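You operate a simulated robot arm through the tools that you are given. There is no shell and no other tool.

Carry out the task below with a simulated robot arm. There is one attempt and no reset: what you move stays moved.

TASK
Put things in order on the field table top. At the end: the brown wax dabber is on the grey lunch tin; the green dripper (marked "8 L") from the field table top is on the yellow route plate; one of the catch cups from the field table top is on top of the brown lunch box on the field table top; the blue gauge block stands where the brown wax dabber stood; whatever was shut is shut again. Leave all else as you found it, and nothing knocked over. Set down upright: catch cup.

Only the result counts: the job must be done as asked and must still hold three seconds after the hand-in. Knocking over, shifting, dropping, spilling or breaking anything else fails it.

THE ROBOT
A 6-joint arm with a two-finger parallel gripper, fixed in place. Base frame: the origin is on the floor under the middle of its stand, x ahead of it, y to its left, z up; the work surface is at about z = 78. Units: cm, degrees, N and s.
With the tool pointing down near the work surface it reaches from about 26 to 68 cm from the base axis. Its first joint turns from -66.0 to 66.0 degrees. Payload 2.9 kg.
The TCP is the grasp point between the finger pads, 3 cm short of the fingertips. In the tool frame z runs along the fingers and y along their closing line. The gripper opens to 11 cm. The fingers are 2 cm wide and 1 cm thick; the gripper's body (4.8 by 11.2 cm) begins 5.5 cm behind the TCP.
Orientation is that of the tool frame in the base frame, as [roll, pitch, yaw] about the fixed x, y, z axes, in that order (R = Rz(yaw) Ry(pitch) Rx(roll)). With the fingers straight down and closing along the base's y, the tool's x points along the base's -x, its y along +y and its z along -z.

THE INTERFACE
- The arm moves only by the tool drive_tool. Its argument "motion" is a list of rows, each a list of 7 numbers: the shift along the tool's x, y, z in units of 500 mm (1.0 is 500 mm), then the turn, a rotation vector about the tool's x, y, z in units of 60 degrees (1.0 is 60 degrees), then the finger opening in mm, from 0 to 110. In form: [[tx, ty, tz, rx, ry, rz, grip], ...]. A call has 1 to 20 rows; each row is the pose to reach, as a shift and turn from the pose commanded when the call began, along the tool's axes at that moment. A call with a number of a shift or a turn outside -1 to 1 is refused whole. A row lasts 0.2 s, in which the tool goes at most 5 cm and 8.6 degrees; a call with a longer step from one row to the next is refused whole, and so is a gripper value outside its range. Where a pose cannot be reached the arm comes as near as it can. A force on the tool above 40 N (or 10 N above the force at the start of the call, whichever is more), or a blocked arm, ends the call early, and 0.2 s more pass. Each finger travels about 10.8 cm/s and halts on what it meets, pressing with about 25 N; the grip force reading is that of the motor and also rises with nothing between the fingers. The clock runs only during rows and for 0.2 s after the last one: add rows that repeat a pose to give the fingers time. It gives the time, the measured TCP pose, the force on the tool (base axes), the opening and the grip force at its end, in the units of the frame above (readings bear some noise), with the torque about the TCP (base axes, N m) and any sound that the robot's microphone picked up.
- Cameras (640 x 400 px; columns grow to the right, rows downward): "scene" is fixed at [9.53, 47.41, 136.47]; the picture's right is [-0.36, -0.93, 0.00], its down [-0.68, 0.26, -0.68] and it looks along [0.64, -0.24, -0.73] (base axes); focal length 256 px, centre (320, 200). "wrist" rides on the gripper at [7.2, 1.7, -10.3] in the tool frame; the picture's right is [-0.23, 0.97, 0.00], its down [-0.76, -0.18, -0.62] and it looks along [-0.61, -0.14, 0.78] (tool axes); focal length 222 px, centre (320, 200). There is no depth. A picture from a camera that has moved, and an enlarged one, comes with that camera's place and axes in the base frame and with its lens.
- capture(camera): a new picture of that camera. No time passes.
- inspect(camera, box): a new picture of the part [left, top, right, bottom] of that camera's present view, enlarged. No time passes.
- sign_off(): hands the job in; it is judged then, once.

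Places have to be worked out from the pictures, the camera data and where the tool is seen. Open the gripper and draw the arm clear of the work before you hand the job in, unless the task says otherwise.

The tools are called after "Request:" as name(argument=value, ...) on one line, values as JSON. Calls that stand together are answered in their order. drive_tool: Moves the arm, as the interface text tells. Its arguments: {"type":"object","properties":{"motion":{"type":"array","items":{"type":"array","items":{"type":"number"}}}},"required":["motion"]} The other tools are called the same way: capture (camera) takes a picture; inspect (camera, box) takes an enlarged picture of a part of a camera's view; sign_off () hands the job in.

At the start:

```text
t: 0.0
position: [41.36, 23.75, 109.91]
orientation: [179.9, 0.0, -180.0]
force: [-0.5, 0.4, 0.4]
moment: [0.0, 0.02, 0.0]
opening: 10.99
gripper_force: 0.0
```

scene: 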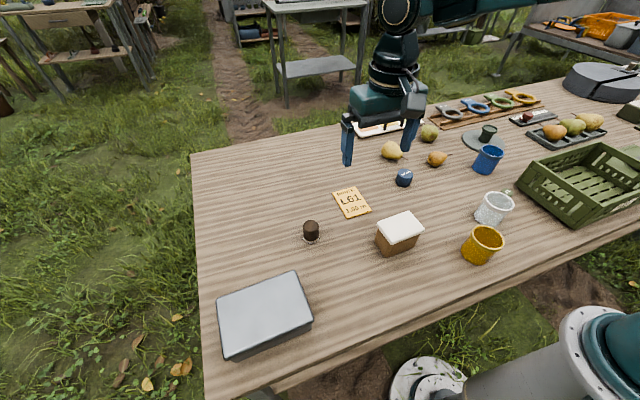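
wrist: 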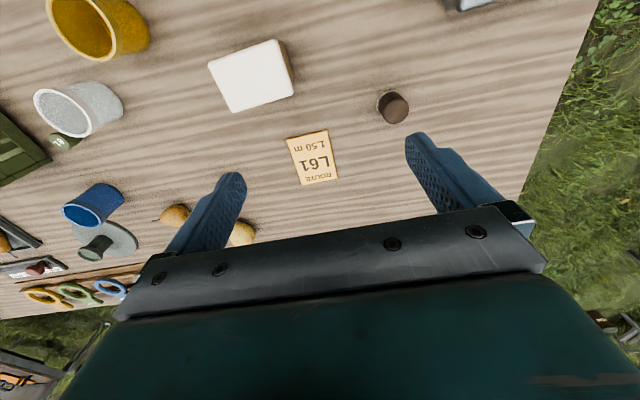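

I see the table with a tin, box, cups, plate and small items; I'll enlarge parts of the scene view to identify each object before moving.

Request:
inspect(camera="scene", box=[200, 160, 440, 310])

Request:
inspect(camera="scene", box=[360, 100, 600, 250])

Request:
inspect(camera="scene", box=[420, 60, 640, 198])

Request:
inspect(camera="wrist", box=[0, 0, 320, 200])

```text
2.67 times, centred on (320, 235) of scene
camera zoom: at [9.53, 47.41, 136.47], right [-0.36, -0.93, 0.0], down [-0.68, 0.26, -0.68], along [0.64, -0.24, -0.73], focal length 682 px, centre (320, 107)
```

zoom: 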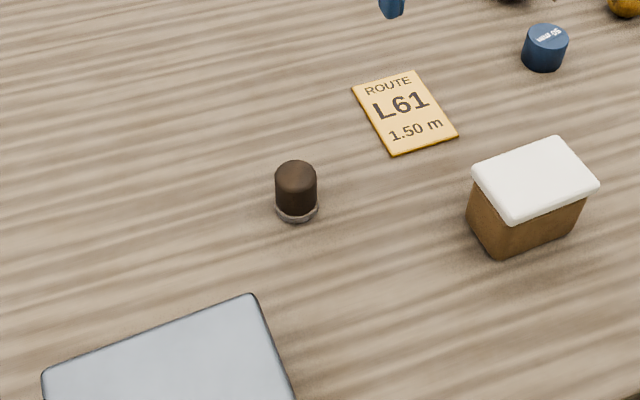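

```text
2.67 times, centred on (480, 175) of scene
camera zoom: at [9.53, 47.41, 136.47], right [-0.36, -0.93, 0.0], down [-0.68, 0.26, -0.68], along [0.64, -0.24, -0.73], focal length 682 px, centre (-107, 267)
```

zoom: 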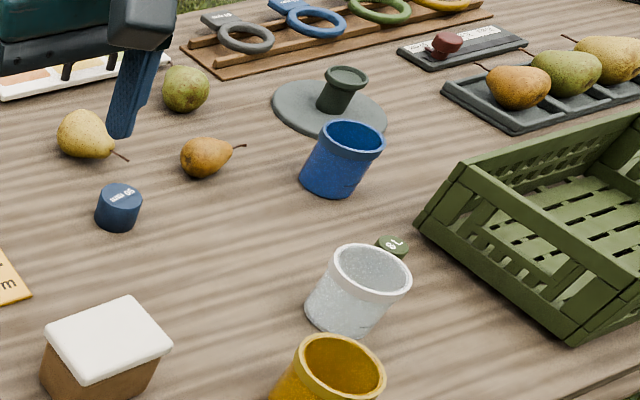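

```text
2.90 times, centred on (530, 129) of scene
camera zoom: at [9.53, 47.41, 136.47], right [-0.36, -0.93, 0.0], down [-0.68, 0.26, -0.68], along [0.64, -0.24, -0.73], focal length 741 px, centre (-289, 406)
```

zoom: 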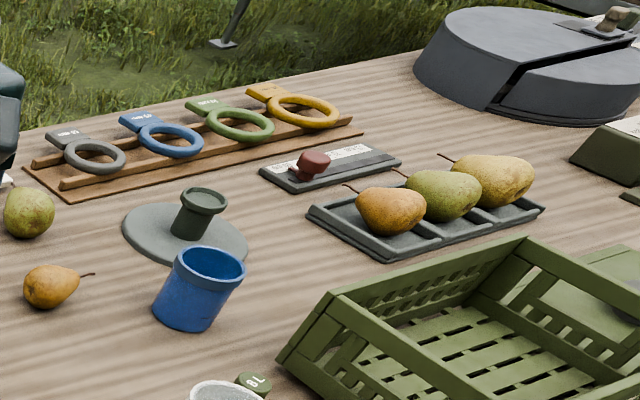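

```text
2.00 times, centred on (160, 100) of wrist
camera zoom: at [34.28, 25.53, 120.26], right [0.23, 0.97, 0.0], down [0.76, -0.18, 0.62], along [0.61, -0.14, -0.78], focal length 444 px, centre (640, 400)
```

zoom: 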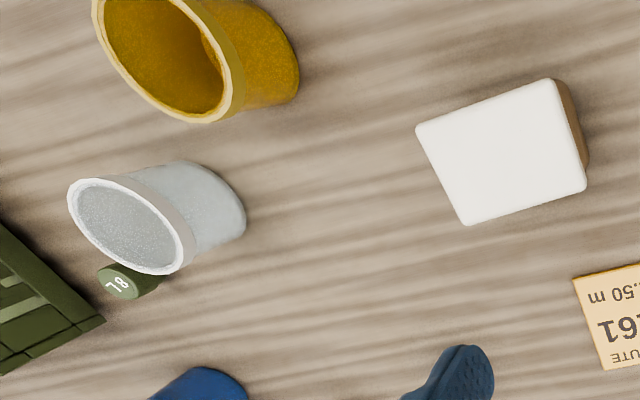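

Positions from the scene camera (rough): dabber ≈(48,35), plate ≈(56,19), blue block ≈(58.6,-1.4), white cup ≈(36,-16), dripper ≈(41,-26), tin ≈(32,51). I'll zoom more tightly to read markings and check whether the cups hold anything.

Request:
inspect(camera="scene", box=[455, 175, 535, 225])

Request:
inspect(camera="scene", box=[440, 215, 520, 265])

Request:
inspect(camera="scene", box=[372, 155, 436, 195])

Request:
inspect(camera="scene", box=[200, 260, 328, 380])

Request:
inspect(camera="scene", box=[340, 200, 436, 260])

Request:
inspect(camera="scene", box=[455, 120, 535, 180])

```text
8.00 times, centred on (495, 200) of scene
camera zoom: at [9.53, 47.41, 136.47], right [-0.36, -0.93, 0.0], down [-0.68, 0.26, -0.68], along [0.64, -0.24, -0.73], focal length 2046 px, centre (-1080, 200)
```

zoom: 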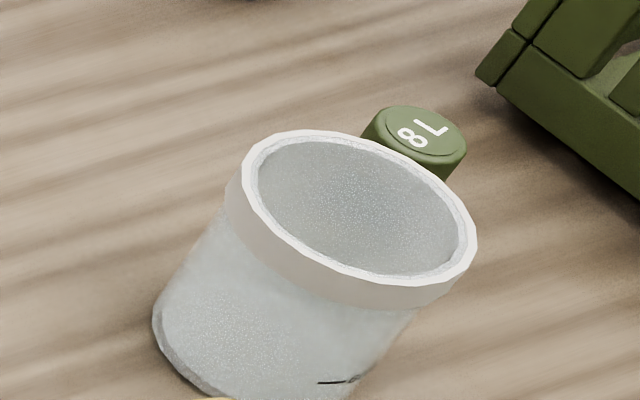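

```text
8.00 times, centred on (480, 240) of scene
camera zoom: at [9.53, 47.41, 136.47], right [-0.36, -0.93, 0.0], down [-0.68, 0.26, -0.68], along [0.64, -0.24, -0.73], focal length 2046 px, centre (-960, -120)
```

zoom: 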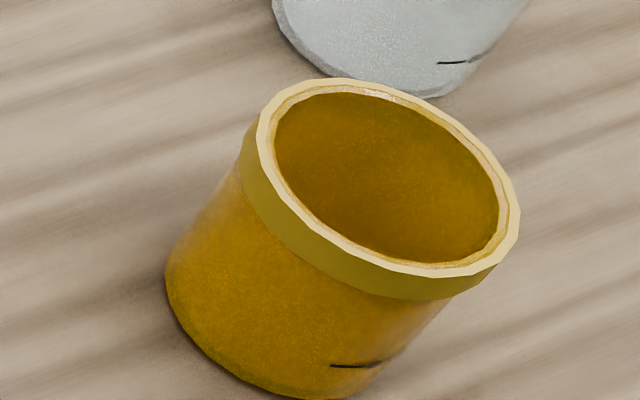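

```text
10.00 times, centred on (404, 175) of scene
camera zoom: at [9.53, 47.41, 136.47], right [-0.36, -0.93, 0.0], down [-0.68, 0.26, -0.68], along [0.64, -0.24, -0.73], focal length 2557 px, centre (-520, 450)
```

zoom: 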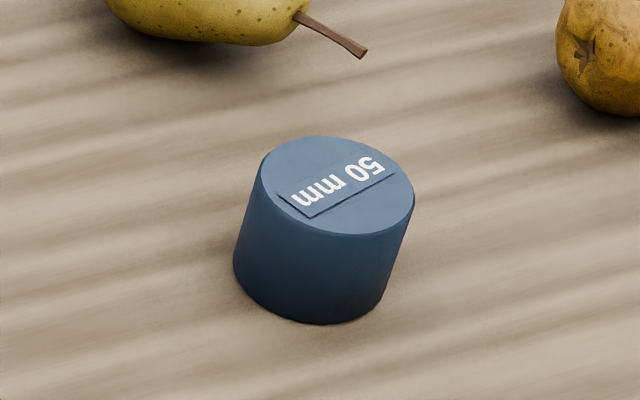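

```text
3.33 times, centred on (264, 320) of scene
camera zoom: at [9.53, 47.41, 136.47], right [-0.36, -0.93, 0.0], down [-0.68, 0.26, -0.68], along [0.64, -0.24, -0.73], focal length 852 px, centre (507, -200)
```

zoom: 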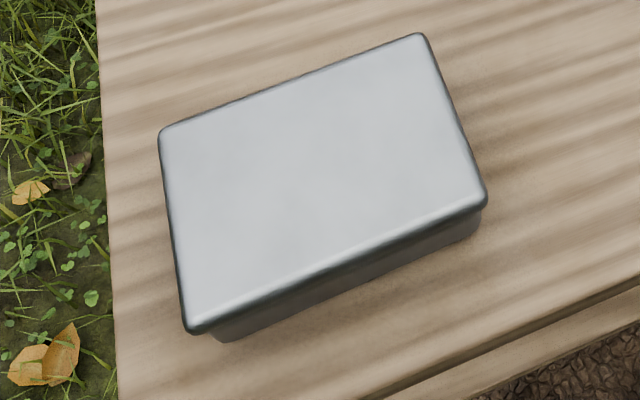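

```text
6.67 times, centred on (388, 230) of scene
camera zoom: at [9.53, 47.41, 136.47], right [-0.36, -0.93, 0.0], down [-0.68, 0.26, -0.68], along [0.64, -0.24, -0.73], focal length 1705 px, centre (-133, 0)
```

zoom: 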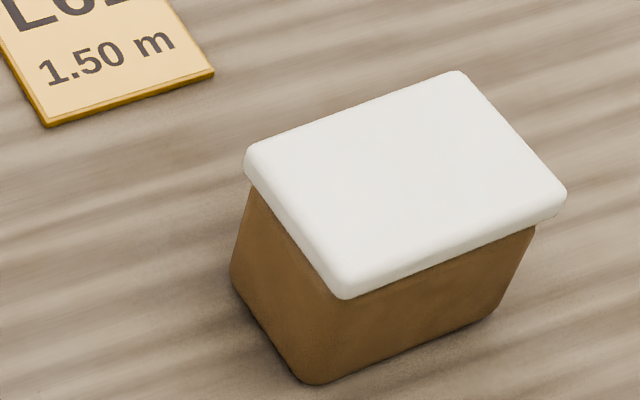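

```text
6.67 times, centred on (495, 150) of scene
camera zoom: at [9.53, 47.41, 136.47], right [-0.36, -0.93, 0.0], down [-0.68, 0.26, -0.68], along [0.64, -0.24, -0.73], focal length 1705 px, centre (-847, 533)
```

zoom: 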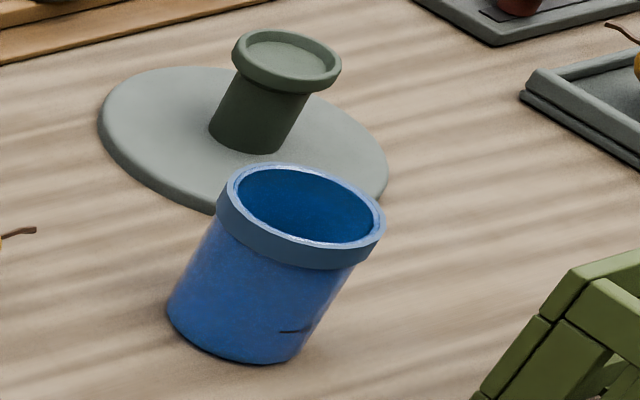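

The cups look empty, the blue cylinder reads "50 mm" (the gauge block), and the dripper "8 L" stands behind the white cup. I'll start with the dabber: move the tool above it at about (48.3, 35.2, 95) and look with the wrist camera.

Request:
drive_tool(motion=[[-0.0278, 0.0458, 0.0596, 0, 0, 0, 110], [-0.0555, 0.0916, 0.1192, 0, 0, 0, 110], [-0.0833, 0.1374, 0.1788, 0, 0, 0, 110], [-0.111, 0.1832, 0.2384, 0, 0, 0, 110], [-0.1388, 0.229, 0.298, 0, 0, 0, 110], [-0.1388, 0.229, 0.298, 0, 0, 0, 110]])

Request:
capture(camera="wrist")

Request:
capture(camera="scene")

```text
t: 1.4
position: [48.3, 35.15, 95.17]
orientation: [180.0, 0.0, 180.0]
force: [0.6, -0.4, 0.7]
moment: [-0.01, 0.0, -0.04]
opening: 11.01
gripper_force: 0.2
```

```text
taken
camera wrist: at [41.13, 36.86, 105.4], right [0.23, 0.97, 0.0], down [0.76, -0.18, 0.62], along [0.61, -0.14, -0.78], focal length 222 px, centre (320, 200)
```

wrist: 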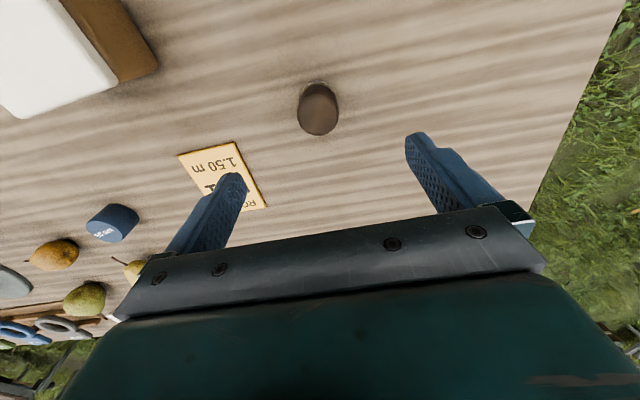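

```text
taken
```

scene: 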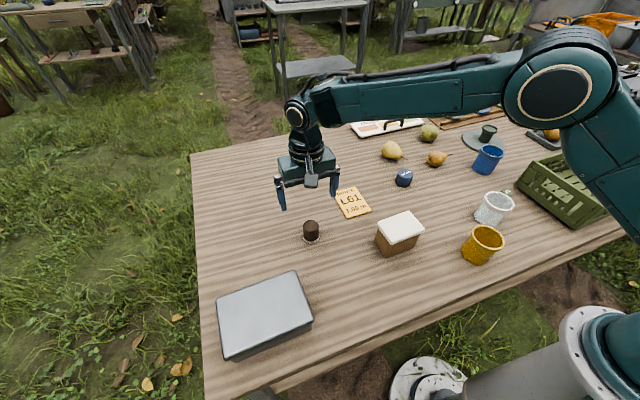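

The dabber appears in the wrist view near (318,108). I'll enlarge it to measure the base and top accurately.

Request:
inspect(camera="wrist", box=[270, 60, 370, 160])

Request:
inspect(camera="scene", box=[260, 190, 340, 250])

```text
4.00 times, centred on (320, 110) of wrist
camera zoom: at [41.13, 36.86, 105.4], right [0.23, 0.97, 0.0], down [0.76, -0.18, 0.62], along [0.61, -0.14, -0.78], focal length 888 px, centre (320, 560)
```

zoom: 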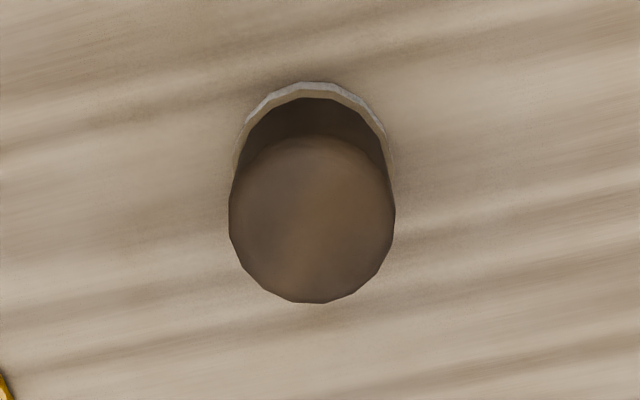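

```text
6.67 times, centred on (300, 220) of scene
camera zoom: at [9.53, 47.41, 136.47], right [-0.36, -0.93, 0.0], down [-0.68, 0.26, -0.68], along [0.64, -0.24, -0.73], focal length 1705 px, centre (453, 67)
```

zoom: 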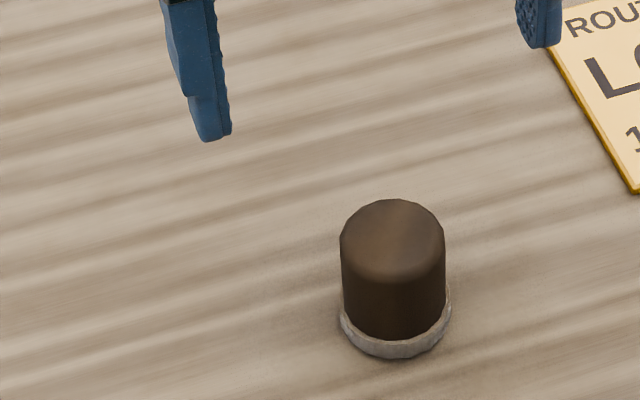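

The dabber is at about (48.0, 35.1), 4.1 cm wide and 5 cm tall (4.5 cm base ring). I'll lower to z = 82 and close on it.

Request:
drive_tool(motion=[[0.006, -0.001, 0.07, 0, 0, 0, 110], [0.006, -0.001, 0.14, 0, 0, 0, 110], [0.006, -0.001, 0.2, 0, 0, 0, 110], [0.006, -0.001, 0.24, 0, 0, 0, 110], [0.006, -0.001, 0.2634, 0, 0, 0, 110], [0.006, -0.001, 0.2634, 0, 0, 0, 80], [0.006, -0.001, 0.2634, 0, 0, 0, 50], [0.006, -0.001, 0.2634, 0, 0, 0, 30], [0.006, -0.001, 0.2634, 0, 0, 0, 30], [0.006, -0.001, 0.2634, 0, 0, 0, 30]])

Request:
capture(camera="wrist")

```text
t: 3.6
position: [48.06, 35.19, 82.01]
orientation: [-179.9, 0.0, -180.0]
force: [-0.6, -0.6, -0.7]
moment: [-0.01, 0.01, 0.01]
opening: 4.43
gripper_force: 24.8
```

```text
taken
camera wrist: at [40.9, 36.88, 92.25], right [0.23, 0.97, 0.0], down [0.76, -0.18, 0.62], along [0.61, -0.14, -0.78], focal length 222 px, centre (320, 200)
```

wrist: 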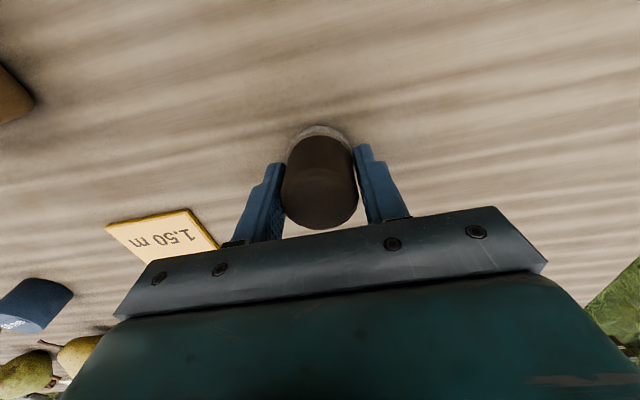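

The grip reads 4.43 cm at 25 N, so the dabber is held. I'll lift it to z≈98 and carry it toward the tin at about (33, 50), then look at the tin from there.

Request:
drive_tool(motion=[[0, 0, -0.03, 0, 0, 0, 30], [0, 0, -0.09, 0, 0, 0, 30], [0, 0, -0.17, 0, 0, 0, 30], [0, 0, -0.25, 0, 0, 0, 30], [0, 0, -0.32, 0, 0, 0, 30], [0.05, 0.049, -0.32, 0, 0, 0, 30], [0.1, 0.098, -0.32, 0, 0, 0, 30], [0.15, 0.148, -0.32, 0, 0, 0, 30], [0.2, 0.197, -0.32, 0, 0, 0, 30], [0.25, 0.246, -0.32, 0, 0, 0, 30], [0.3012, 0.296, -0.32, 0, 0, 0, 30], [0.3012, 0.296, -0.32, 0, 0, 0, 30]])

Request:
capture(camera="wrist")

Request:
capture(camera="scene")

```text
t: 6.2
position: [33.01, 49.99, 97.85]
orientation: [180.0, 0.0, -180.0]
force: [0.8, -0.5, -0.2]
moment: [0.01, 0.05, 0.03]
opening: 4.43
gripper_force: 24.9
```

```text
taken
camera wrist: at [25.88, 51.82, 108.08], right [0.23, 0.97, 0.0], down [0.76, -0.18, 0.62], along [0.61, -0.14, -0.78], focal length 222 px, centre (320, 200)
```

wrist: 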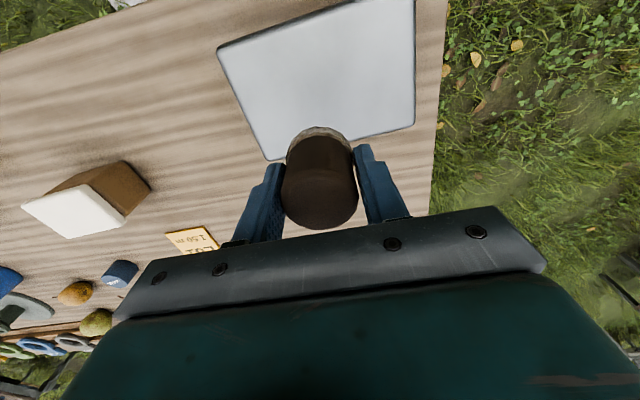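

```text
taken
```

scene: 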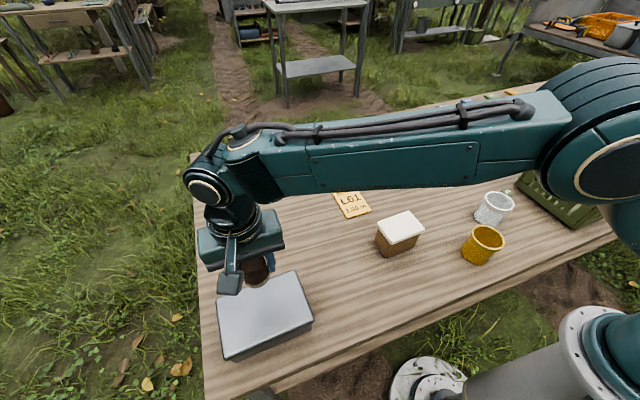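

The two views agree on the tin's top at z≈84.3, spanning x 26–37, y 42.5–60. I'll lower the dabber slowly (its base is about 4 cm under the TCP) to TCP z≈89 first.

Request:
drive_tool(motion=[[0.006, 0, 0.05, 0, 0, 0, 30], [0.012, 0, 0.1, 0, 0, 0, 30], [0.02, 0, 0.14, 0, 0, 0, 30], [0.02, 0, 0.165, 0, 0, 0, 30], [0.02, 0, 0.177, 0, 0, 0, 30], [0.02, 0, 0.177, 0, 0, 0, 30]])

Request:
inspect(camera="scene", box=[200, 230, 320, 350])

Request:
capture(camera="wrist")

```text
t: 7.6
position: [31.93, 49.98, 89.22]
orientation: [-180.0, 0.0, -180.0]
force: [0.2, -0.5, -0.2]
moment: [0.06, -0.04, 0.01]
opening: 4.45
gripper_force: 25.3
```

```text
3.33 times, centred on (260, 290) of scene
camera zoom: at [9.53, 47.41, 136.47], right [-0.36, -0.93, 0.0], down [-0.68, 0.26, -0.68], along [0.64, -0.24, -0.73], focal length 852 px, centre (520, -100)
```

zoom: 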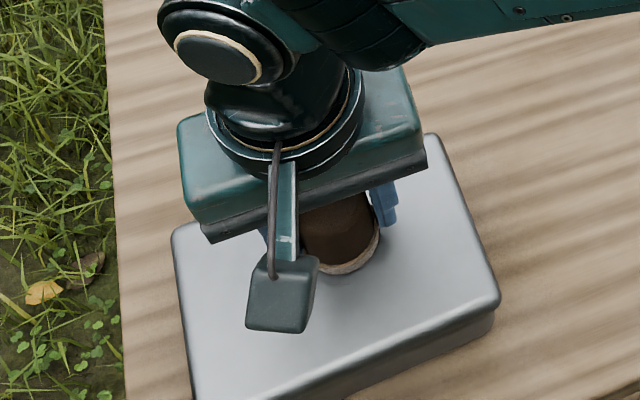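

```text
taken
camera wrist: at [24.82, 51.72, 99.41], right [0.23, 0.97, 0.0], down [0.76, -0.18, 0.62], along [0.61, -0.14, -0.78], focal length 222 px, centre (320, 200)
```

wrist: 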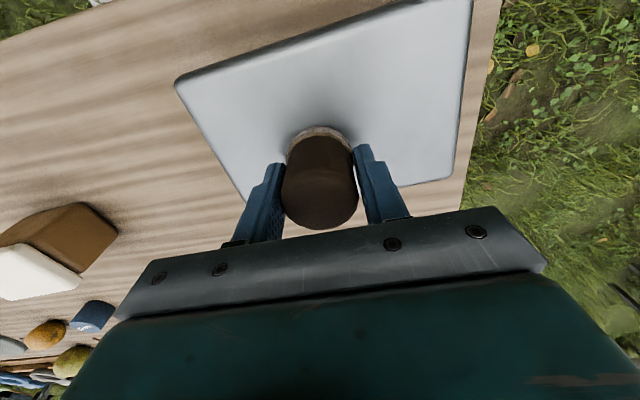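

It's just above the tin, contact force still about zero. I'll creep down in 1–2 mm steps and watch the vertical force.

Request:
drive_tool(motion=[[0, 0, 0.004, 0, 0, 0, 30], [0, 0, 0.008, 0, 0, 0, 30], [0, 0, 0.012, 0, 0, 0, 30], [0, 0, 0.012, 0, 0, 0, 30]])

```text
t: 8.6
position: [32.02, 49.96, 88.86]
orientation: [179.9, 0.1, -180.0]
force: [-2.5, -2.0, 22.3]
moment: [-0.09, 0.11, 0.05]
opening: 4.49
gripper_force: 25.0
```

Contact: 22 N upward at z≈88.9, so the dabber sits on the tin. I'll ease the pressure by 2 mm, open, and rise clear.

Request:
drive_tool(motion=[[0, 0, -0.004, 0, 0, 0, 30], [0, 0, -0.004, 0, 0, 0, 40], [0, 0, -0.004, 0, 0, 0, 55], [0, 0, -0.004, 0, 0, 0, 80], [0, 0, -0.004, 0, 0, 0, 80], [0, 0, -0.03, 0, 0, 0, 80], [0, 0, -0.08, 0, 0, 0, 80], [0, 0, -0.16, 0, 0, 0, 80], [0, 0, -0.24, 0, 0, 0, 80]])

Request:
capture(camera="wrist")

Request:
capture(camera="scene")

```text
t: 10.6
position: [31.84, 50.29, 100.47]
orientation: [180.0, 0.0, -180.0]
force: [1.1, -0.8, 0.6]
moment: [0.01, 0.01, -0.01]
opening: 8.0
gripper_force: 0.2
```

```text
taken
camera wrist: at [24.84, 51.91, 110.77], right [0.23, 0.97, 0.0], down [0.76, -0.18, 0.62], along [0.61, -0.14, -0.78], focal length 222 px, centre (320, 200)
```

wrist: 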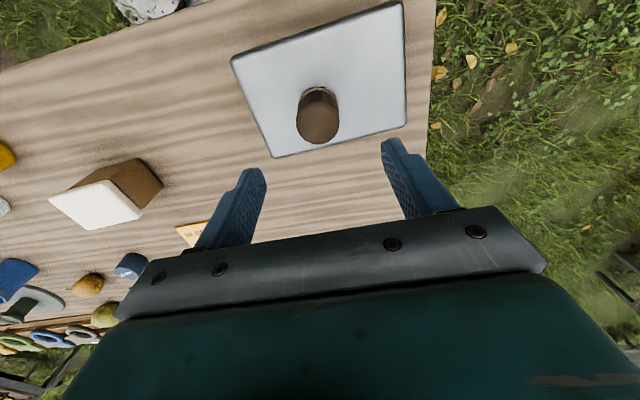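

```text
taken
```

scene: 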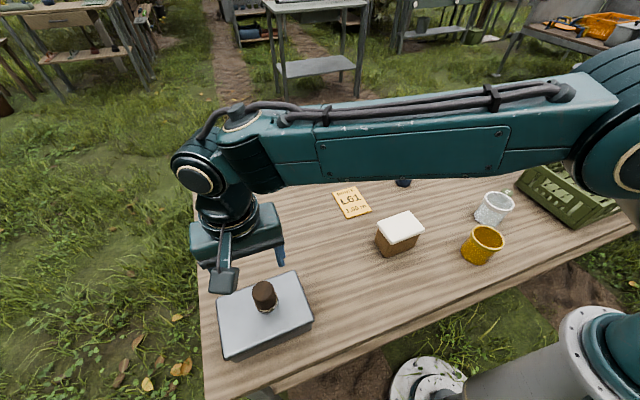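

The dabber stands upright on the tin. Next is the blue gauge block near (58.6, -1.4): I'll travel there at z≈98, well above everything.

Request:
drive_tool(motion=[[-0.02, -0.04, 0, 0, 0, 0, 85], [-0.06, -0.115, 0, 0, 0, 0, 85], [-0.1, -0.192, 0, 0, 0, 0, 85], [-0.14, -0.269, 0, 0, 0, 0, 85], [-0.18, -0.346, 0, 0, 0, 0, 85], [-0.22, -0.423, 0, 0, 0, 0, 85], [-0.26, -0.5, 0, 0, 0, 0, 85], [-0.3, -0.577, 0, 0, 0, 0, 85], [-0.34, -0.654, 0, 0, 0, 0, 85], [-0.38, -0.731, 0.01, 0, 0, 0, 85], [-0.42, -0.808, 0.02, 0, 0, 0, 85], [-0.46, -0.885, 0.03, 0, 0, 0, 85], [-0.49, -0.943, 0.04, 0, 0, 0, 85], [-0.513, -0.986, 0.05, 0, 0, 0, 85], [-0.513, -0.986, 0.05, 0, 0, 0, 85]])

Request:
capture(camera="wrist")

Request:
capture(camera="scene")

```text
t: 13.8
position: [57.72, 0.63, 98.0]
orientation: [180.0, 0.1, 179.9]
force: [-0.5, -0.2, 1.0]
moment: [0.03, 0.03, 0.0]
opening: 8.51
gripper_force: 0.1
```

```text
taken
camera wrist: at [50.43, 2.38, 108.23], right [0.23, 0.97, 0.0], down [0.76, -0.18, 0.62], along [0.61, -0.14, -0.78], focal length 222 px, centre (320, 200)
```

wrist: 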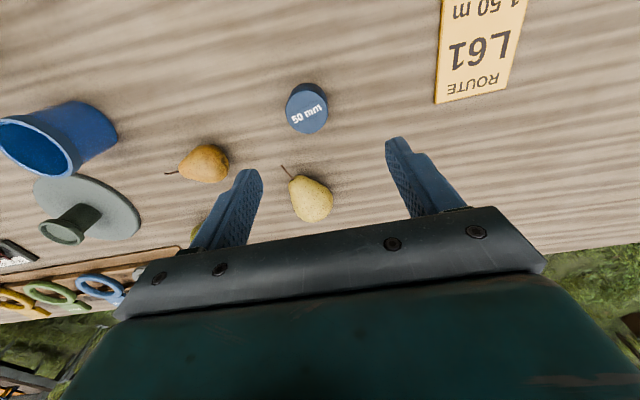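

```text
taken
```

scene: 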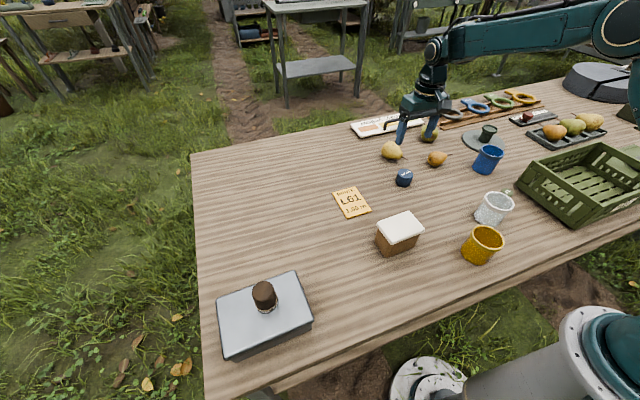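

I'll enlarge the block in the wrist view to fix its centre and height; I also check the plate and blue cup from this viewpoint.

Request:
inspect(camera="wrist", box=[256, 70, 356, 170])

Request:
inspect(camera="wrist", box=[400, 0, 560, 110])

```text
4.00 times, centred on (306, 120) of wrist
camera zoom: at [50.43, 2.38, 108.23], right [0.23, 0.97, 0.0], down [0.76, -0.18, 0.62], along [0.61, -0.14, -0.78], focal length 888 px, centre (376, 520)
```

zoom: 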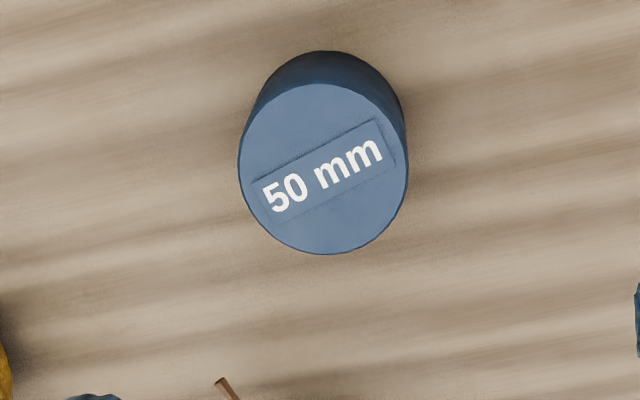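

```text
3.64 times, centred on (480, 55) of wrist
camera zoom: at [50.43, 2.38, 108.23], right [0.23, 0.97, 0.0], down [0.76, -0.18, 0.62], along [0.61, -0.14, -0.78], focal length 808 px, centre (-262, 727)
```

zoom: 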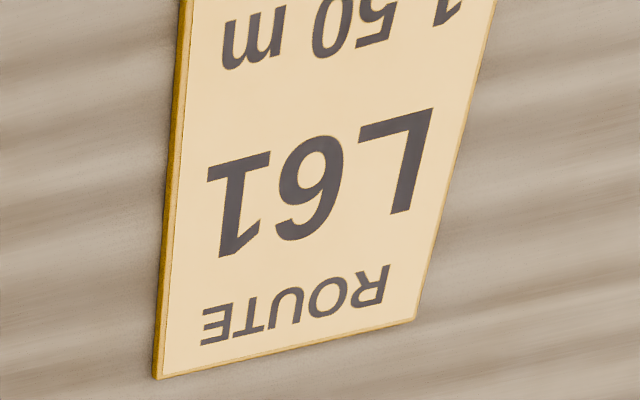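

The block's centre is about (58.05, -0.8), 4.85 cm wide with its top at z≈82.2. I'll descend to TCP z≈81.6 and close on it.

Request:
drive_tool(motion=[[-0.004, -0.015, 0.06, 0, 0, 0, 90], [-0.0092, -0.029, 0.14, 0, 0, 0, 90], [-0.0092, -0.029, 0.22, 0, 0, 0, 90], [-0.0092, -0.029, 0.28, 0, 0, 0, 90], [-0.0092, -0.029, 0.31, 0, 0, 0, 90], [-0.0092, -0.029, 0.3258, 0, 0, 0, 90], [-0.0092, -0.029, 0.3258, 0, 0, 0, 70], [-0.0092, -0.029, 0.3258, 0, 0, 0, 50], [-0.0092, -0.029, 0.3258, 0, 0, 0, 35], [-0.0092, -0.029, 0.3258, 0, 0, 0, 35]])

Request:
capture(camera="wrist")

```text
t: 16.0
position: [58.13, -0.67, 81.73]
orientation: [-179.9, 0.1, 180.0]
force: [-0.1, 0.6, -0.1]
moment: [-0.03, -0.03, 0.0]
opening: 4.93
gripper_force: 25.0
```

```text
taken
camera wrist: at [50.86, 1.08, 91.88], right [0.23, 0.97, 0.0], down [0.76, -0.18, 0.62], along [0.61, -0.14, -0.78], focal length 222 px, centre (320, 200)
```

wrist: 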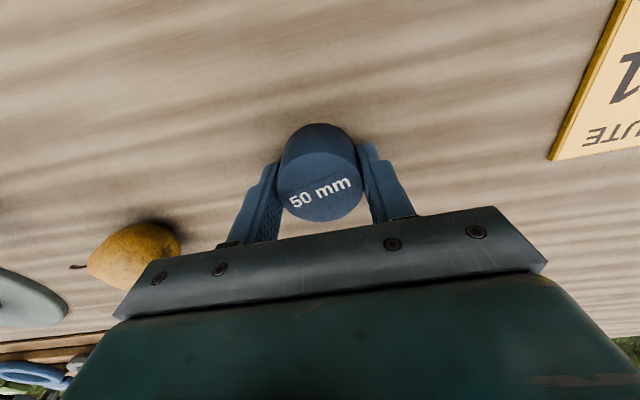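

Block held (4.93 cm, 25 N). I'll lift it and carry it to the dabber's former spot (48.0, 35.15), staying high.

Request:
drive_tool(motion=[[0, 0, -0.03, 0, 0, 0, 35], [0, 0, -0.09, 0, 0, 0, 35], [0, 0, -0.17, 0, 0, 0, 35], [0, 0, -0.24, 0, 0, 0, 35], [0.008, 0.03, -0.268, 0, 0, 0, 35], [0.028, 0.1, -0.268, 0, 0, 0, 35], [0.05, 0.18, -0.268, 0, 0, 0, 35], [0.073, 0.262, -0.268, 0, 0, 0, 35], [0.096, 0.344, -0.268, 0, 0, 0, 35], [0.119, 0.426, -0.268, 0, 0, 0, 35], [0.142, 0.508, -0.268, 0, 0, 0, 35], [0.165, 0.59, -0.268, 0, 0, 0, 35], [0.185, 0.66, -0.268, 0, 0, 0, 35], [0.196, 0.7, -0.268, 0, 0, 0, 35], [0.201, 0.719, -0.268, 0, 0, 0, 35], [0.201, 0.719, -0.22, 0, 0, 0, 35], [0.201, 0.719, -0.15, 0, 0, 0, 35], [0.201, 0.719, -0.1, 0, 0, 0, 35], [0.201, 0.719, -0.05, 0, 0, 0, 35], [0.201, 0.719, -0.05, 0, 0, 0, 35]])

Request:
capture(camera="wrist")

Request:
capture(camera="scene")

```text
t: 20.2
position: [48.03, 35.06, 84.29]
orientation: [180.0, -0.1, 180.0]
force: [-1.4, -0.6, -1.6]
moment: [0.01, -0.03, -0.04]
opening: 4.92
gripper_force: 25.1
```

```text
taken
camera wrist: at [40.8, 36.84, 94.44], right [0.23, 0.97, 0.0], down [0.76, -0.18, 0.62], along [0.61, -0.14, -0.78], focal length 222 px, centre (320, 200)
```

wrist: 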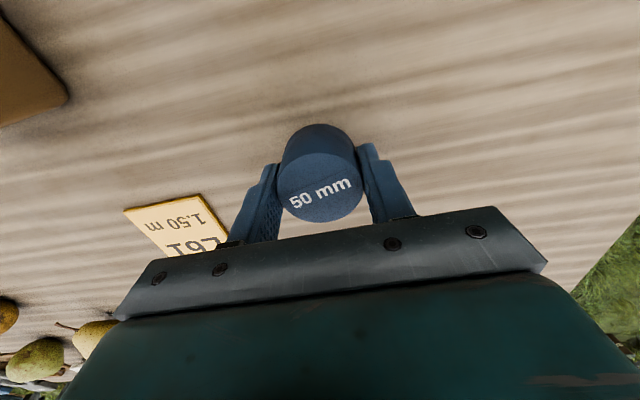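

```text
taken
```

scene: 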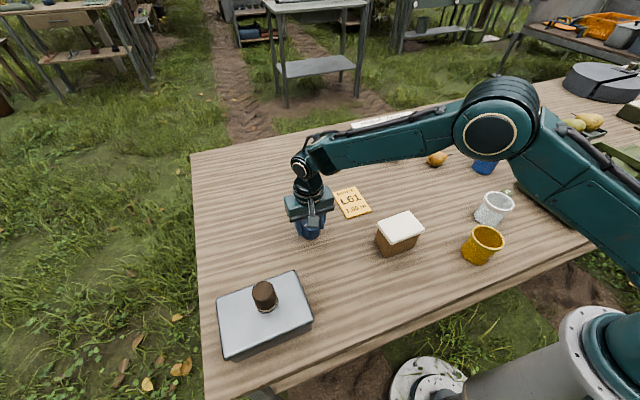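

Over the dabber's old spot with ~2.5 cm to go. I'll lower to the height at which the block was gripped (TCP ≈81.6) and check the force.

Request:
drive_tool(motion=[[0, 0, 0.02, 0, 0, 0, 35], [0, 0, 0.035, 0, 0, 0, 35], [0, 0, 0.044, 0, 0, 0, 35], [0, 0, 0.049, 0, 0, 0, 35], [0, 0, 0.049, 0, 0, 0, 35]])

```text
t: 21.4
position: [48.15, 35.22, 81.76]
orientation: [180.0, -0.1, 180.0]
force: [-0.3, 0.2, -0.7]
moment: [-0.02, 0.01, -0.01]
opening: 4.93
gripper_force: 24.8
```

No load yet, so the block is at most a millimetre above the table. I'll creep 2 mm more and read the force.

Request:
drive_tool(motion=[[0, 0, 0.002, 0, 0, 0, 35], [0, 0, 0.004, 0, 0, 0, 35], [0, 0, 0.004, 0, 0, 0, 35]])

```text
t: 22.2
position: [47.97, 35.21, 81.7]
orientation: [179.8, 0.1, -180.0]
force: [0.6, -0.6, 5.8]
moment: [-0.1, 0.0, 0.05]
opening: 4.93
gripper_force: 25.2
```

Now 5.8 N upward: the block rests on the table. I'll open gently and rise straight up.

Request:
drive_tool(motion=[[0, 0, -0.001, 0, 0, 0, 45], [0, 0, -0.001, 0, 0, 0, 60], [0, 0, -0.001, 0, 0, 0, 90], [0, 0, -0.001, 0, 0, 0, 90], [0, 0, -0.03, 0, 0, 0, 90], [0, 0, -0.1, 0, 0, 0, 90], [0, 0, -0.18, 0, 0, 0, 90], [0, 0, -0.26, 0, 0, 0, 90], [0, 0, -0.34, 0, 0, 0, 90], [0, 0, -0.34, 0, 0, 0, 90]])

Request:
capture(camera="wrist")

Request:
inspect(camera="scene", box=[200, 160, 440, 310])

```text
t: 24.4
position: [47.77, 35.22, 98.62]
orientation: [179.9, 0.0, 180.0]
force: [0.2, 0.9, -0.6]
moment: [-0.03, 0.03, 0.02]
opening: 8.97
gripper_force: 0.0
```

```text
taken
camera wrist: at [40.62, 36.91, 108.79], right [0.23, 0.97, 0.0], down [0.76, -0.18, 0.62], along [0.61, -0.14, -0.78], focal length 222 px, centre (320, 200)
```

wrist: 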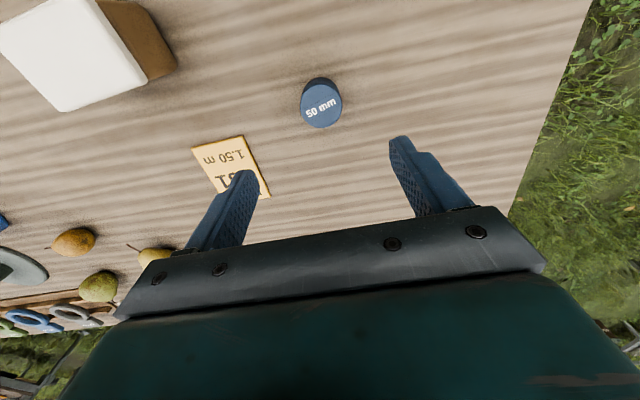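

```text
2.67 times, centred on (320, 235) of scene
camera zoom: at [9.53, 47.41, 136.47], right [-0.36, -0.93, 0.0], down [-0.68, 0.26, -0.68], along [0.64, -0.24, -0.73], focal length 682 px, centre (320, 107)
```

zoom: 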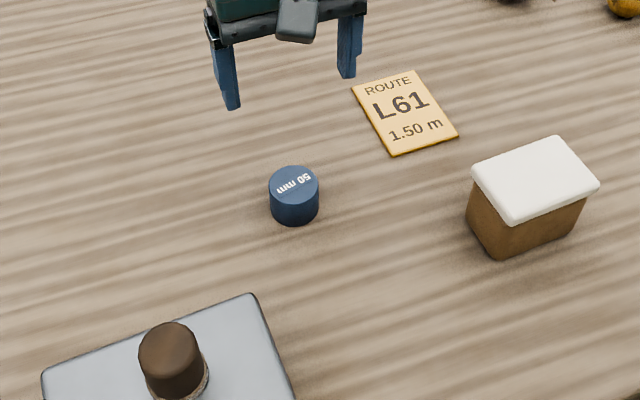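

The block now stands where the dabber was, and the dabber is on the tin. Next the white catch cup near (36.7, -15.7): I'll travel there at z≈102 and look.

Request:
drive_tool(motion=[[0.01, -0.04, -0.07, 0, 0, 0, 110], [0.03, -0.12, -0.07, 0, 0, 0, 110], [0.05, -0.2, -0.07, 0, 0, 0, 110], [0.07, -0.28, -0.07, 0, 0, 0, 110], [0.09, -0.36, -0.07, 0, 0, 0, 110], [0.11, -0.44, -0.07, 0, 0, 0, 110], [0.13, -0.52, -0.07, 0, 0, 0, 110], [0.15, -0.6, -0.07, 0, 0, 0, 110], [0.17, -0.68, -0.07, 0, 0, 0, 110], [0.19, -0.76, -0.07, 0, 0, 0, 110], [0.21, -0.84, -0.07, 0, 0, 0, 110], [0.23, -0.91, -0.07, 0, 0, 0, 110], [0.24, -0.95, -0.07, 0, 0, 0, 110], [0.24, -0.963, -0.07, 0, 0, 0, 110], [0.24, -0.963, -0.07, 0, 0, 0, 110]])

Request:
capture(camera="wrist")

Request:
capture(camera="scene")

```text
t: 27.6
position: [36.0, -13.12, 102.15]
orientation: [180.0, 0.0, -179.9]
force: [-0.1, 0.6, 0.6]
moment: [0.01, -0.04, -0.08]
opening: 10.97
gripper_force: 0.0
```

```text
taken
camera wrist: at [28.88, -11.35, 112.33], right [0.23, 0.97, 0.0], down [0.76, -0.18, 0.62], along [0.61, -0.14, -0.78], focal length 222 px, centre (320, 200)
```

wrist: 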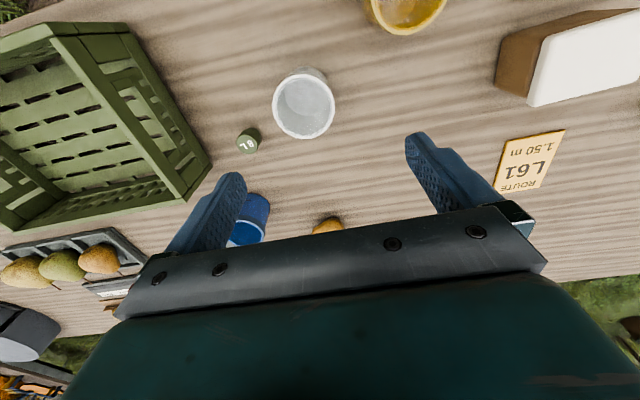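

```text
taken
```

scene: 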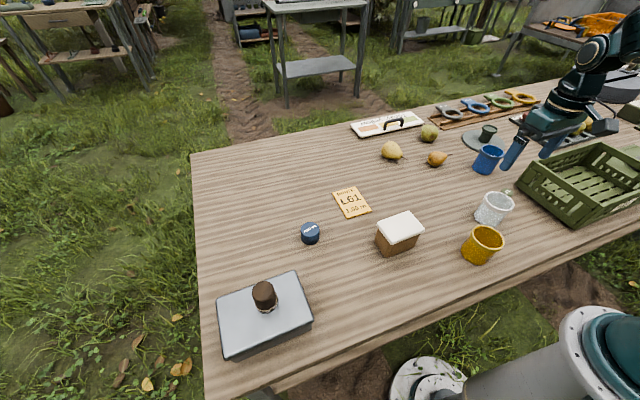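

I can see the white cup, dripper and crate in one view; I'll enlarge them to measure.

Request:
inspect(camera="wrist", box=[190, 40, 350, 170])

Request:
inspect(camera="wrist", box=[480, 0, 640, 110])

```text
3.08 times, centred on (270, 105) of wrist
camera zoom: at [28.88, -11.35, 112.33], right [0.23, 0.97, 0.0], down [0.76, -0.18, 0.62], along [0.61, -0.14, -0.78], focal length 684 px, centre (474, 492)
```

zoom: 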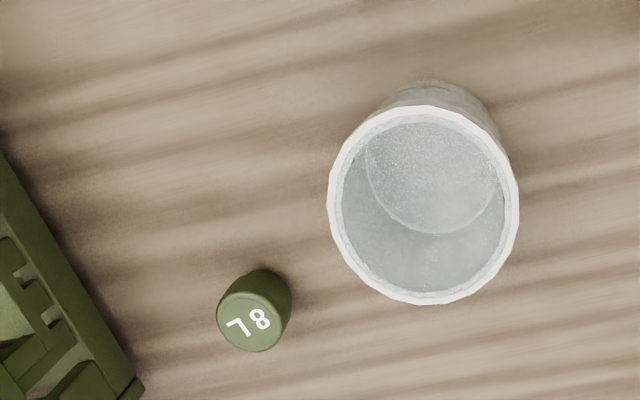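

```text
3.64 times, centred on (560, 55) of wrist
camera zoom: at [28.88, -11.35, 112.33], right [0.23, 0.97, 0.0], down [0.76, -0.18, 0.62], along [0.61, -0.14, -0.78], focal length 808 px, centre (-553, 727)
```

zoom: 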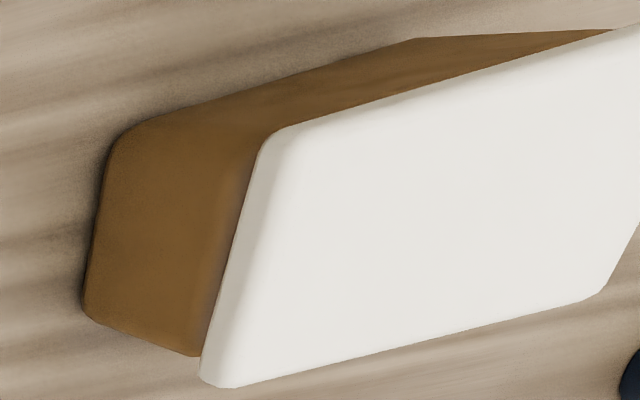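

The white cup is empty, centred ≈(36.1, -14.9), rim z≈85, rim width ≈7.4 cm. Before carrying it I want a precise look at the brown lunch box lid, so I'll hover over ≈(38, 15).

Request:
drive_tool(motion=[[-0.004, 0.05, 0, 0, 0, 0, 110], [-0.009, 0.13, 0, 0, 0, 0, 110], [-0.015, 0.21, 0, 0, 0, 0, 110], [-0.02, 0.29, 0, 0, 0, 0, 110], [-0.026, 0.37, 0, 0, 0, 0, 110], [-0.032, 0.45, 0, 0, 0, 0, 110], [-0.037, 0.53, 0, 0, 0, 0, 110], [-0.04, 0.568, 0, 0, 0, 0, 110], [-0.04, 0.568, 0, 0, 0, 0, 110]])

Request:
capture(camera="wrist")

Request:
inspect(camera="wrist", box=[240, 20, 400, 150])

```text
t: 29.6
position: [38.02, 15.44, 102.1]
orientation: [180.0, -0.1, 180.0]
force: [0.4, -0.1, -0.1]
moment: [0.03, 0.02, -0.03]
opening: 11.01
gripper_force: 0.1
```

```text
taken
camera wrist: at [30.88, 17.16, 112.26], right [0.23, 0.97, 0.0], down [0.76, -0.18, 0.62], along [0.61, -0.14, -0.78], focal length 222 px, centre (320, 200)
```

wrist: 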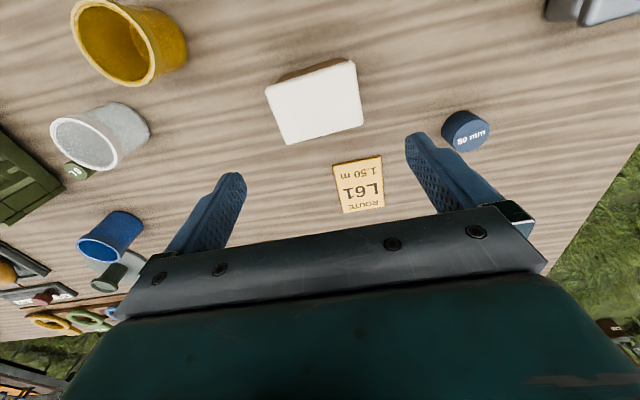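

```text
3.08 times, centred on (320, 85) of wrist
camera zoom: at [30.88, 17.16, 112.26], right [0.23, 0.97, 0.0], down [0.76, -0.18, 0.62], along [0.61, -0.14, -0.78], focal length 684 px, centre (320, 554)
```

zoom: 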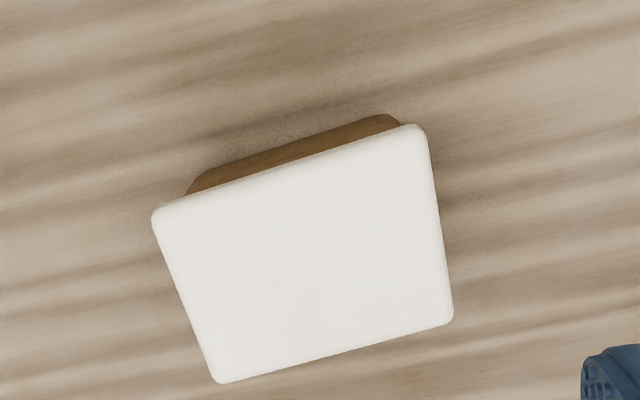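

The lid top is at z≈86, centre ≈(38.3, 15.1), about 6.5 × 9.8 cm. I'll return over the white cup at (36.1, -14.95) and stop with the fingertips just above its rim to check alignment.

Request:
drive_tool(motion=[[0.004, -0.05, 0, 0, 0, 0, 110], [0.009, -0.13, 0, 0, 0, 0, 110], [0.014, -0.21, 0, 0, 0, 0, 110], [0.019, -0.29, 0, 0, 0, 0, 110], [0.024, -0.37, 0, 0, 0, 0, 110], [0.029, -0.45, 0, 0, 0, 0, 110], [0.034, -0.53, 0, 0, 0, 0, 110], [0.037, -0.585, 0.02, 0, 0, 0, 110], [0.038, -0.607, 0.07, 0, 0, 0, 110], [0.038, -0.607, 0.14, 0, 0, 0, 110], [0.038, -0.607, 0.19, 0, 0, 0, 110], [0.038, -0.607, 0.2, 0, 0, 0, 110], [0.038, -0.607, 0.2, 0, 0, 0, 110]])

Request:
capture(camera="wrist")

Request:
inspect(camera="scene", box=[440, 140, 560, 240])

```text
t: 32.4
position: [36.24, -14.97, 92.0]
orientation: [180.0, 0.0, -180.0]
force: [0.1, 0.4, 0.5]
moment: [-0.01, 0.0, 0.0]
opening: 11.0
gripper_force: 0.0
```

```text
taken
camera wrist: at [29.08, -13.29, 102.2], right [0.23, 0.97, 0.0], down [0.76, -0.18, 0.62], along [0.61, -0.14, -0.78], focal length 222 px, centre (320, 200)
```

wrist: 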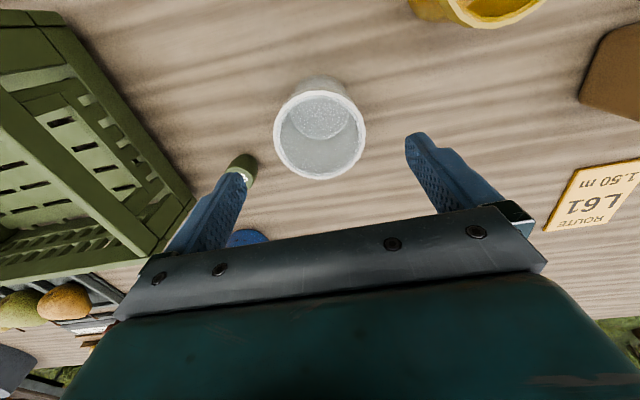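

```text
4.00 times, centred on (500, 190) of scene
camera zoom: at [9.53, 47.41, 136.47], right [-0.36, -0.93, 0.0], down [-0.68, 0.26, -0.68], along [0.64, -0.24, -0.73], focal length 1023 px, centre (-400, 240)
```

zoom: 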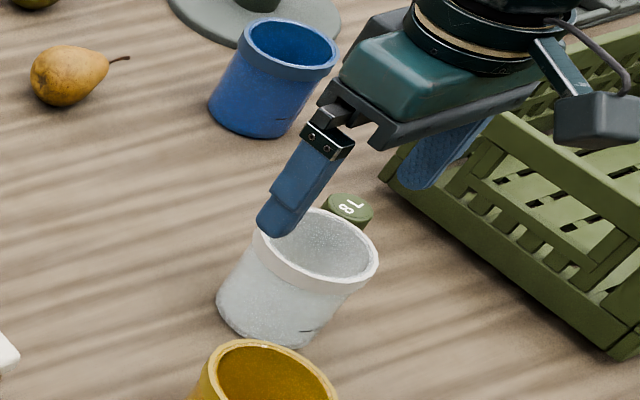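

The cup sits centred between the fingers with ~1.8 cm clearance each side. I'll descend to TCP z = 84 (fingertips z≈81) and close on the rim.

Request:
drive_tool(motion=[[0.003, 0.001, 0.05, 0, 0, 0, 110], [0.003, 0.001, 0.1, 0, 0, 0, 110], [0.003, 0.001, 0.14, 0, 0, 0, 110], [0.003, 0.001, 0.159, 0, 0, 0, 110], [0.003, 0.001, 0.159, 0, 0, 0, 95], [0.003, 0.001, 0.159, 0, 0, 0, 80], [0.003, 0.001, 0.159, 0, 0, 0, 65], [0.003, 0.001, 0.159, 0, 0, 0, 60], [0.003, 0.001, 0.159, 0, 0, 0, 60]])

Request:
capture(camera="wrist")

Request:
inspect(camera="scene", box=[440, 140, 560, 240])

```text
t: 34.4
position: [36.02, -14.86, 84.01]
orientation: [-179.9, 0.0, 180.0]
force: [-0.4, -0.2, 1.0]
moment: [0.0, -0.04, 0.02]
opening: 6.53
gripper_force: 25.0
```

```text
taken
camera wrist: at [28.9, -13.18, 94.31], right [0.23, 0.97, 0.0], down [0.76, -0.18, 0.62], along [0.61, -0.14, -0.78], focal length 222 px, centre (320, 200)
```

wrist: 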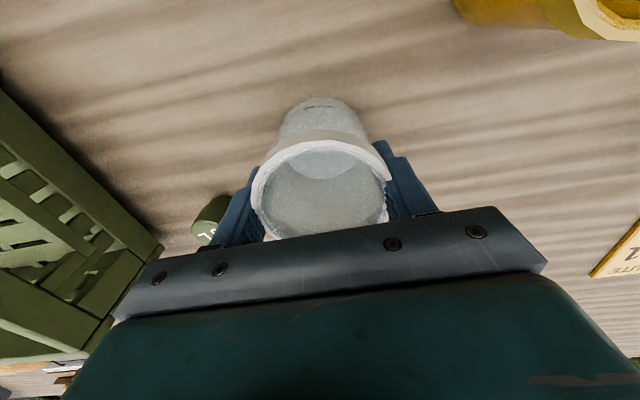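

```text
4.00 times, centred on (500, 190) of scene
camera zoom: at [9.53, 47.41, 136.47], right [-0.36, -0.93, 0.0], down [-0.68, 0.26, -0.68], along [0.64, -0.24, -0.73], focal length 1023 px, centre (-400, 240)
```

zoom: 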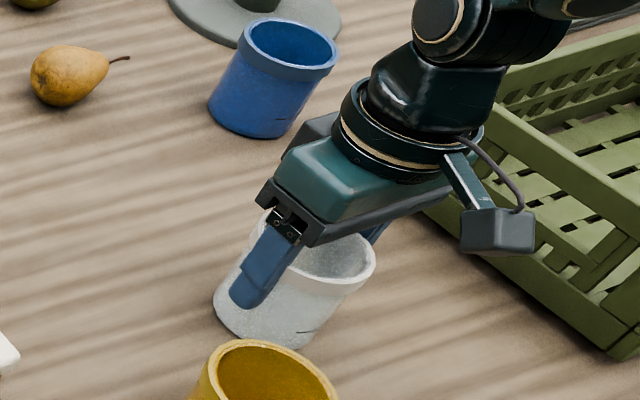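

Grip reads 6.53 cm at 25 N on the cup. I'll lift slowly by ~16 cm and check it hangs level.

Request:
drive_tool(motion=[[0, 0, -0.01, 0, 0, 0, 60], [0, 0, -0.03, 0, 0, 0, 60], [0, 0, -0.07, 0, 0, 0, 60], [0, 0, -0.13, 0, 0, 0, 60], [0, 0, -0.2, 0, 0, 0, 60], [0, 0, -0.27, 0, 0, 0, 60], [0, 0, -0.32, 0, 0, 0, 60], [0, 0, -0.32, 0, 0, 0, 60]])

Request:
capture(camera="wrist")

Request:
inspect(camera="scene", box=[440, 120, 560, 220])

```text
t: 36.2
position: [36.14, -14.79, 100.15]
orientation: [-180.0, 0.1, -180.0]
force: [0.1, 0.3, -0.8]
moment: [-0.01, 0.0, -0.05]
opening: 6.55
gripper_force: 24.7
```

```text
taken
camera wrist: at [28.99, -13.08, 110.37], right [0.23, 0.97, 0.0], down [0.76, -0.18, 0.62], along [0.61, -0.14, -0.78], focal length 222 px, centre (320, 200)
```

wrist: 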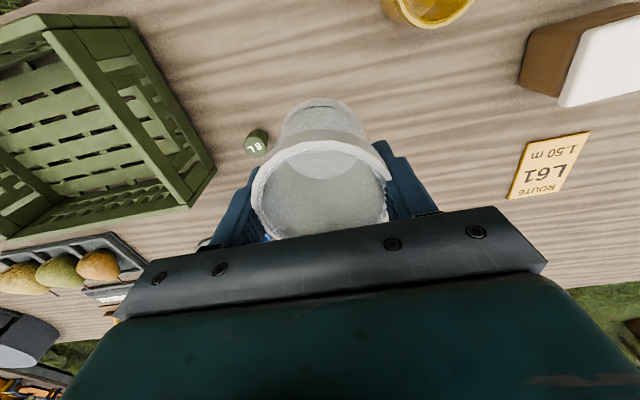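

```text
4.00 times, centred on (500, 170) of scene
camera zoom: at [9.53, 47.41, 136.47], right [-0.36, -0.93, 0.0], down [-0.68, 0.26, -0.68], along [0.64, -0.24, -0.73], focal length 1023 px, centre (-400, 320)
```

zoom: 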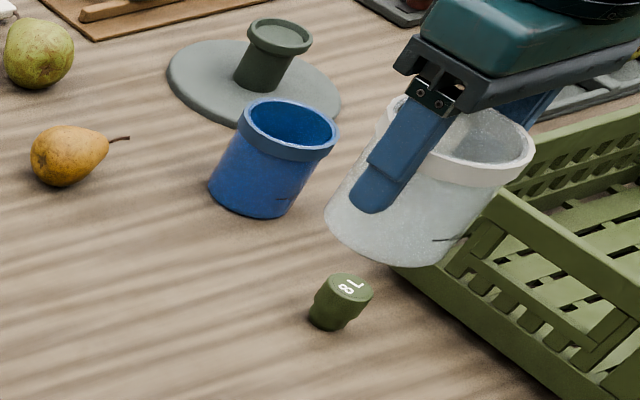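

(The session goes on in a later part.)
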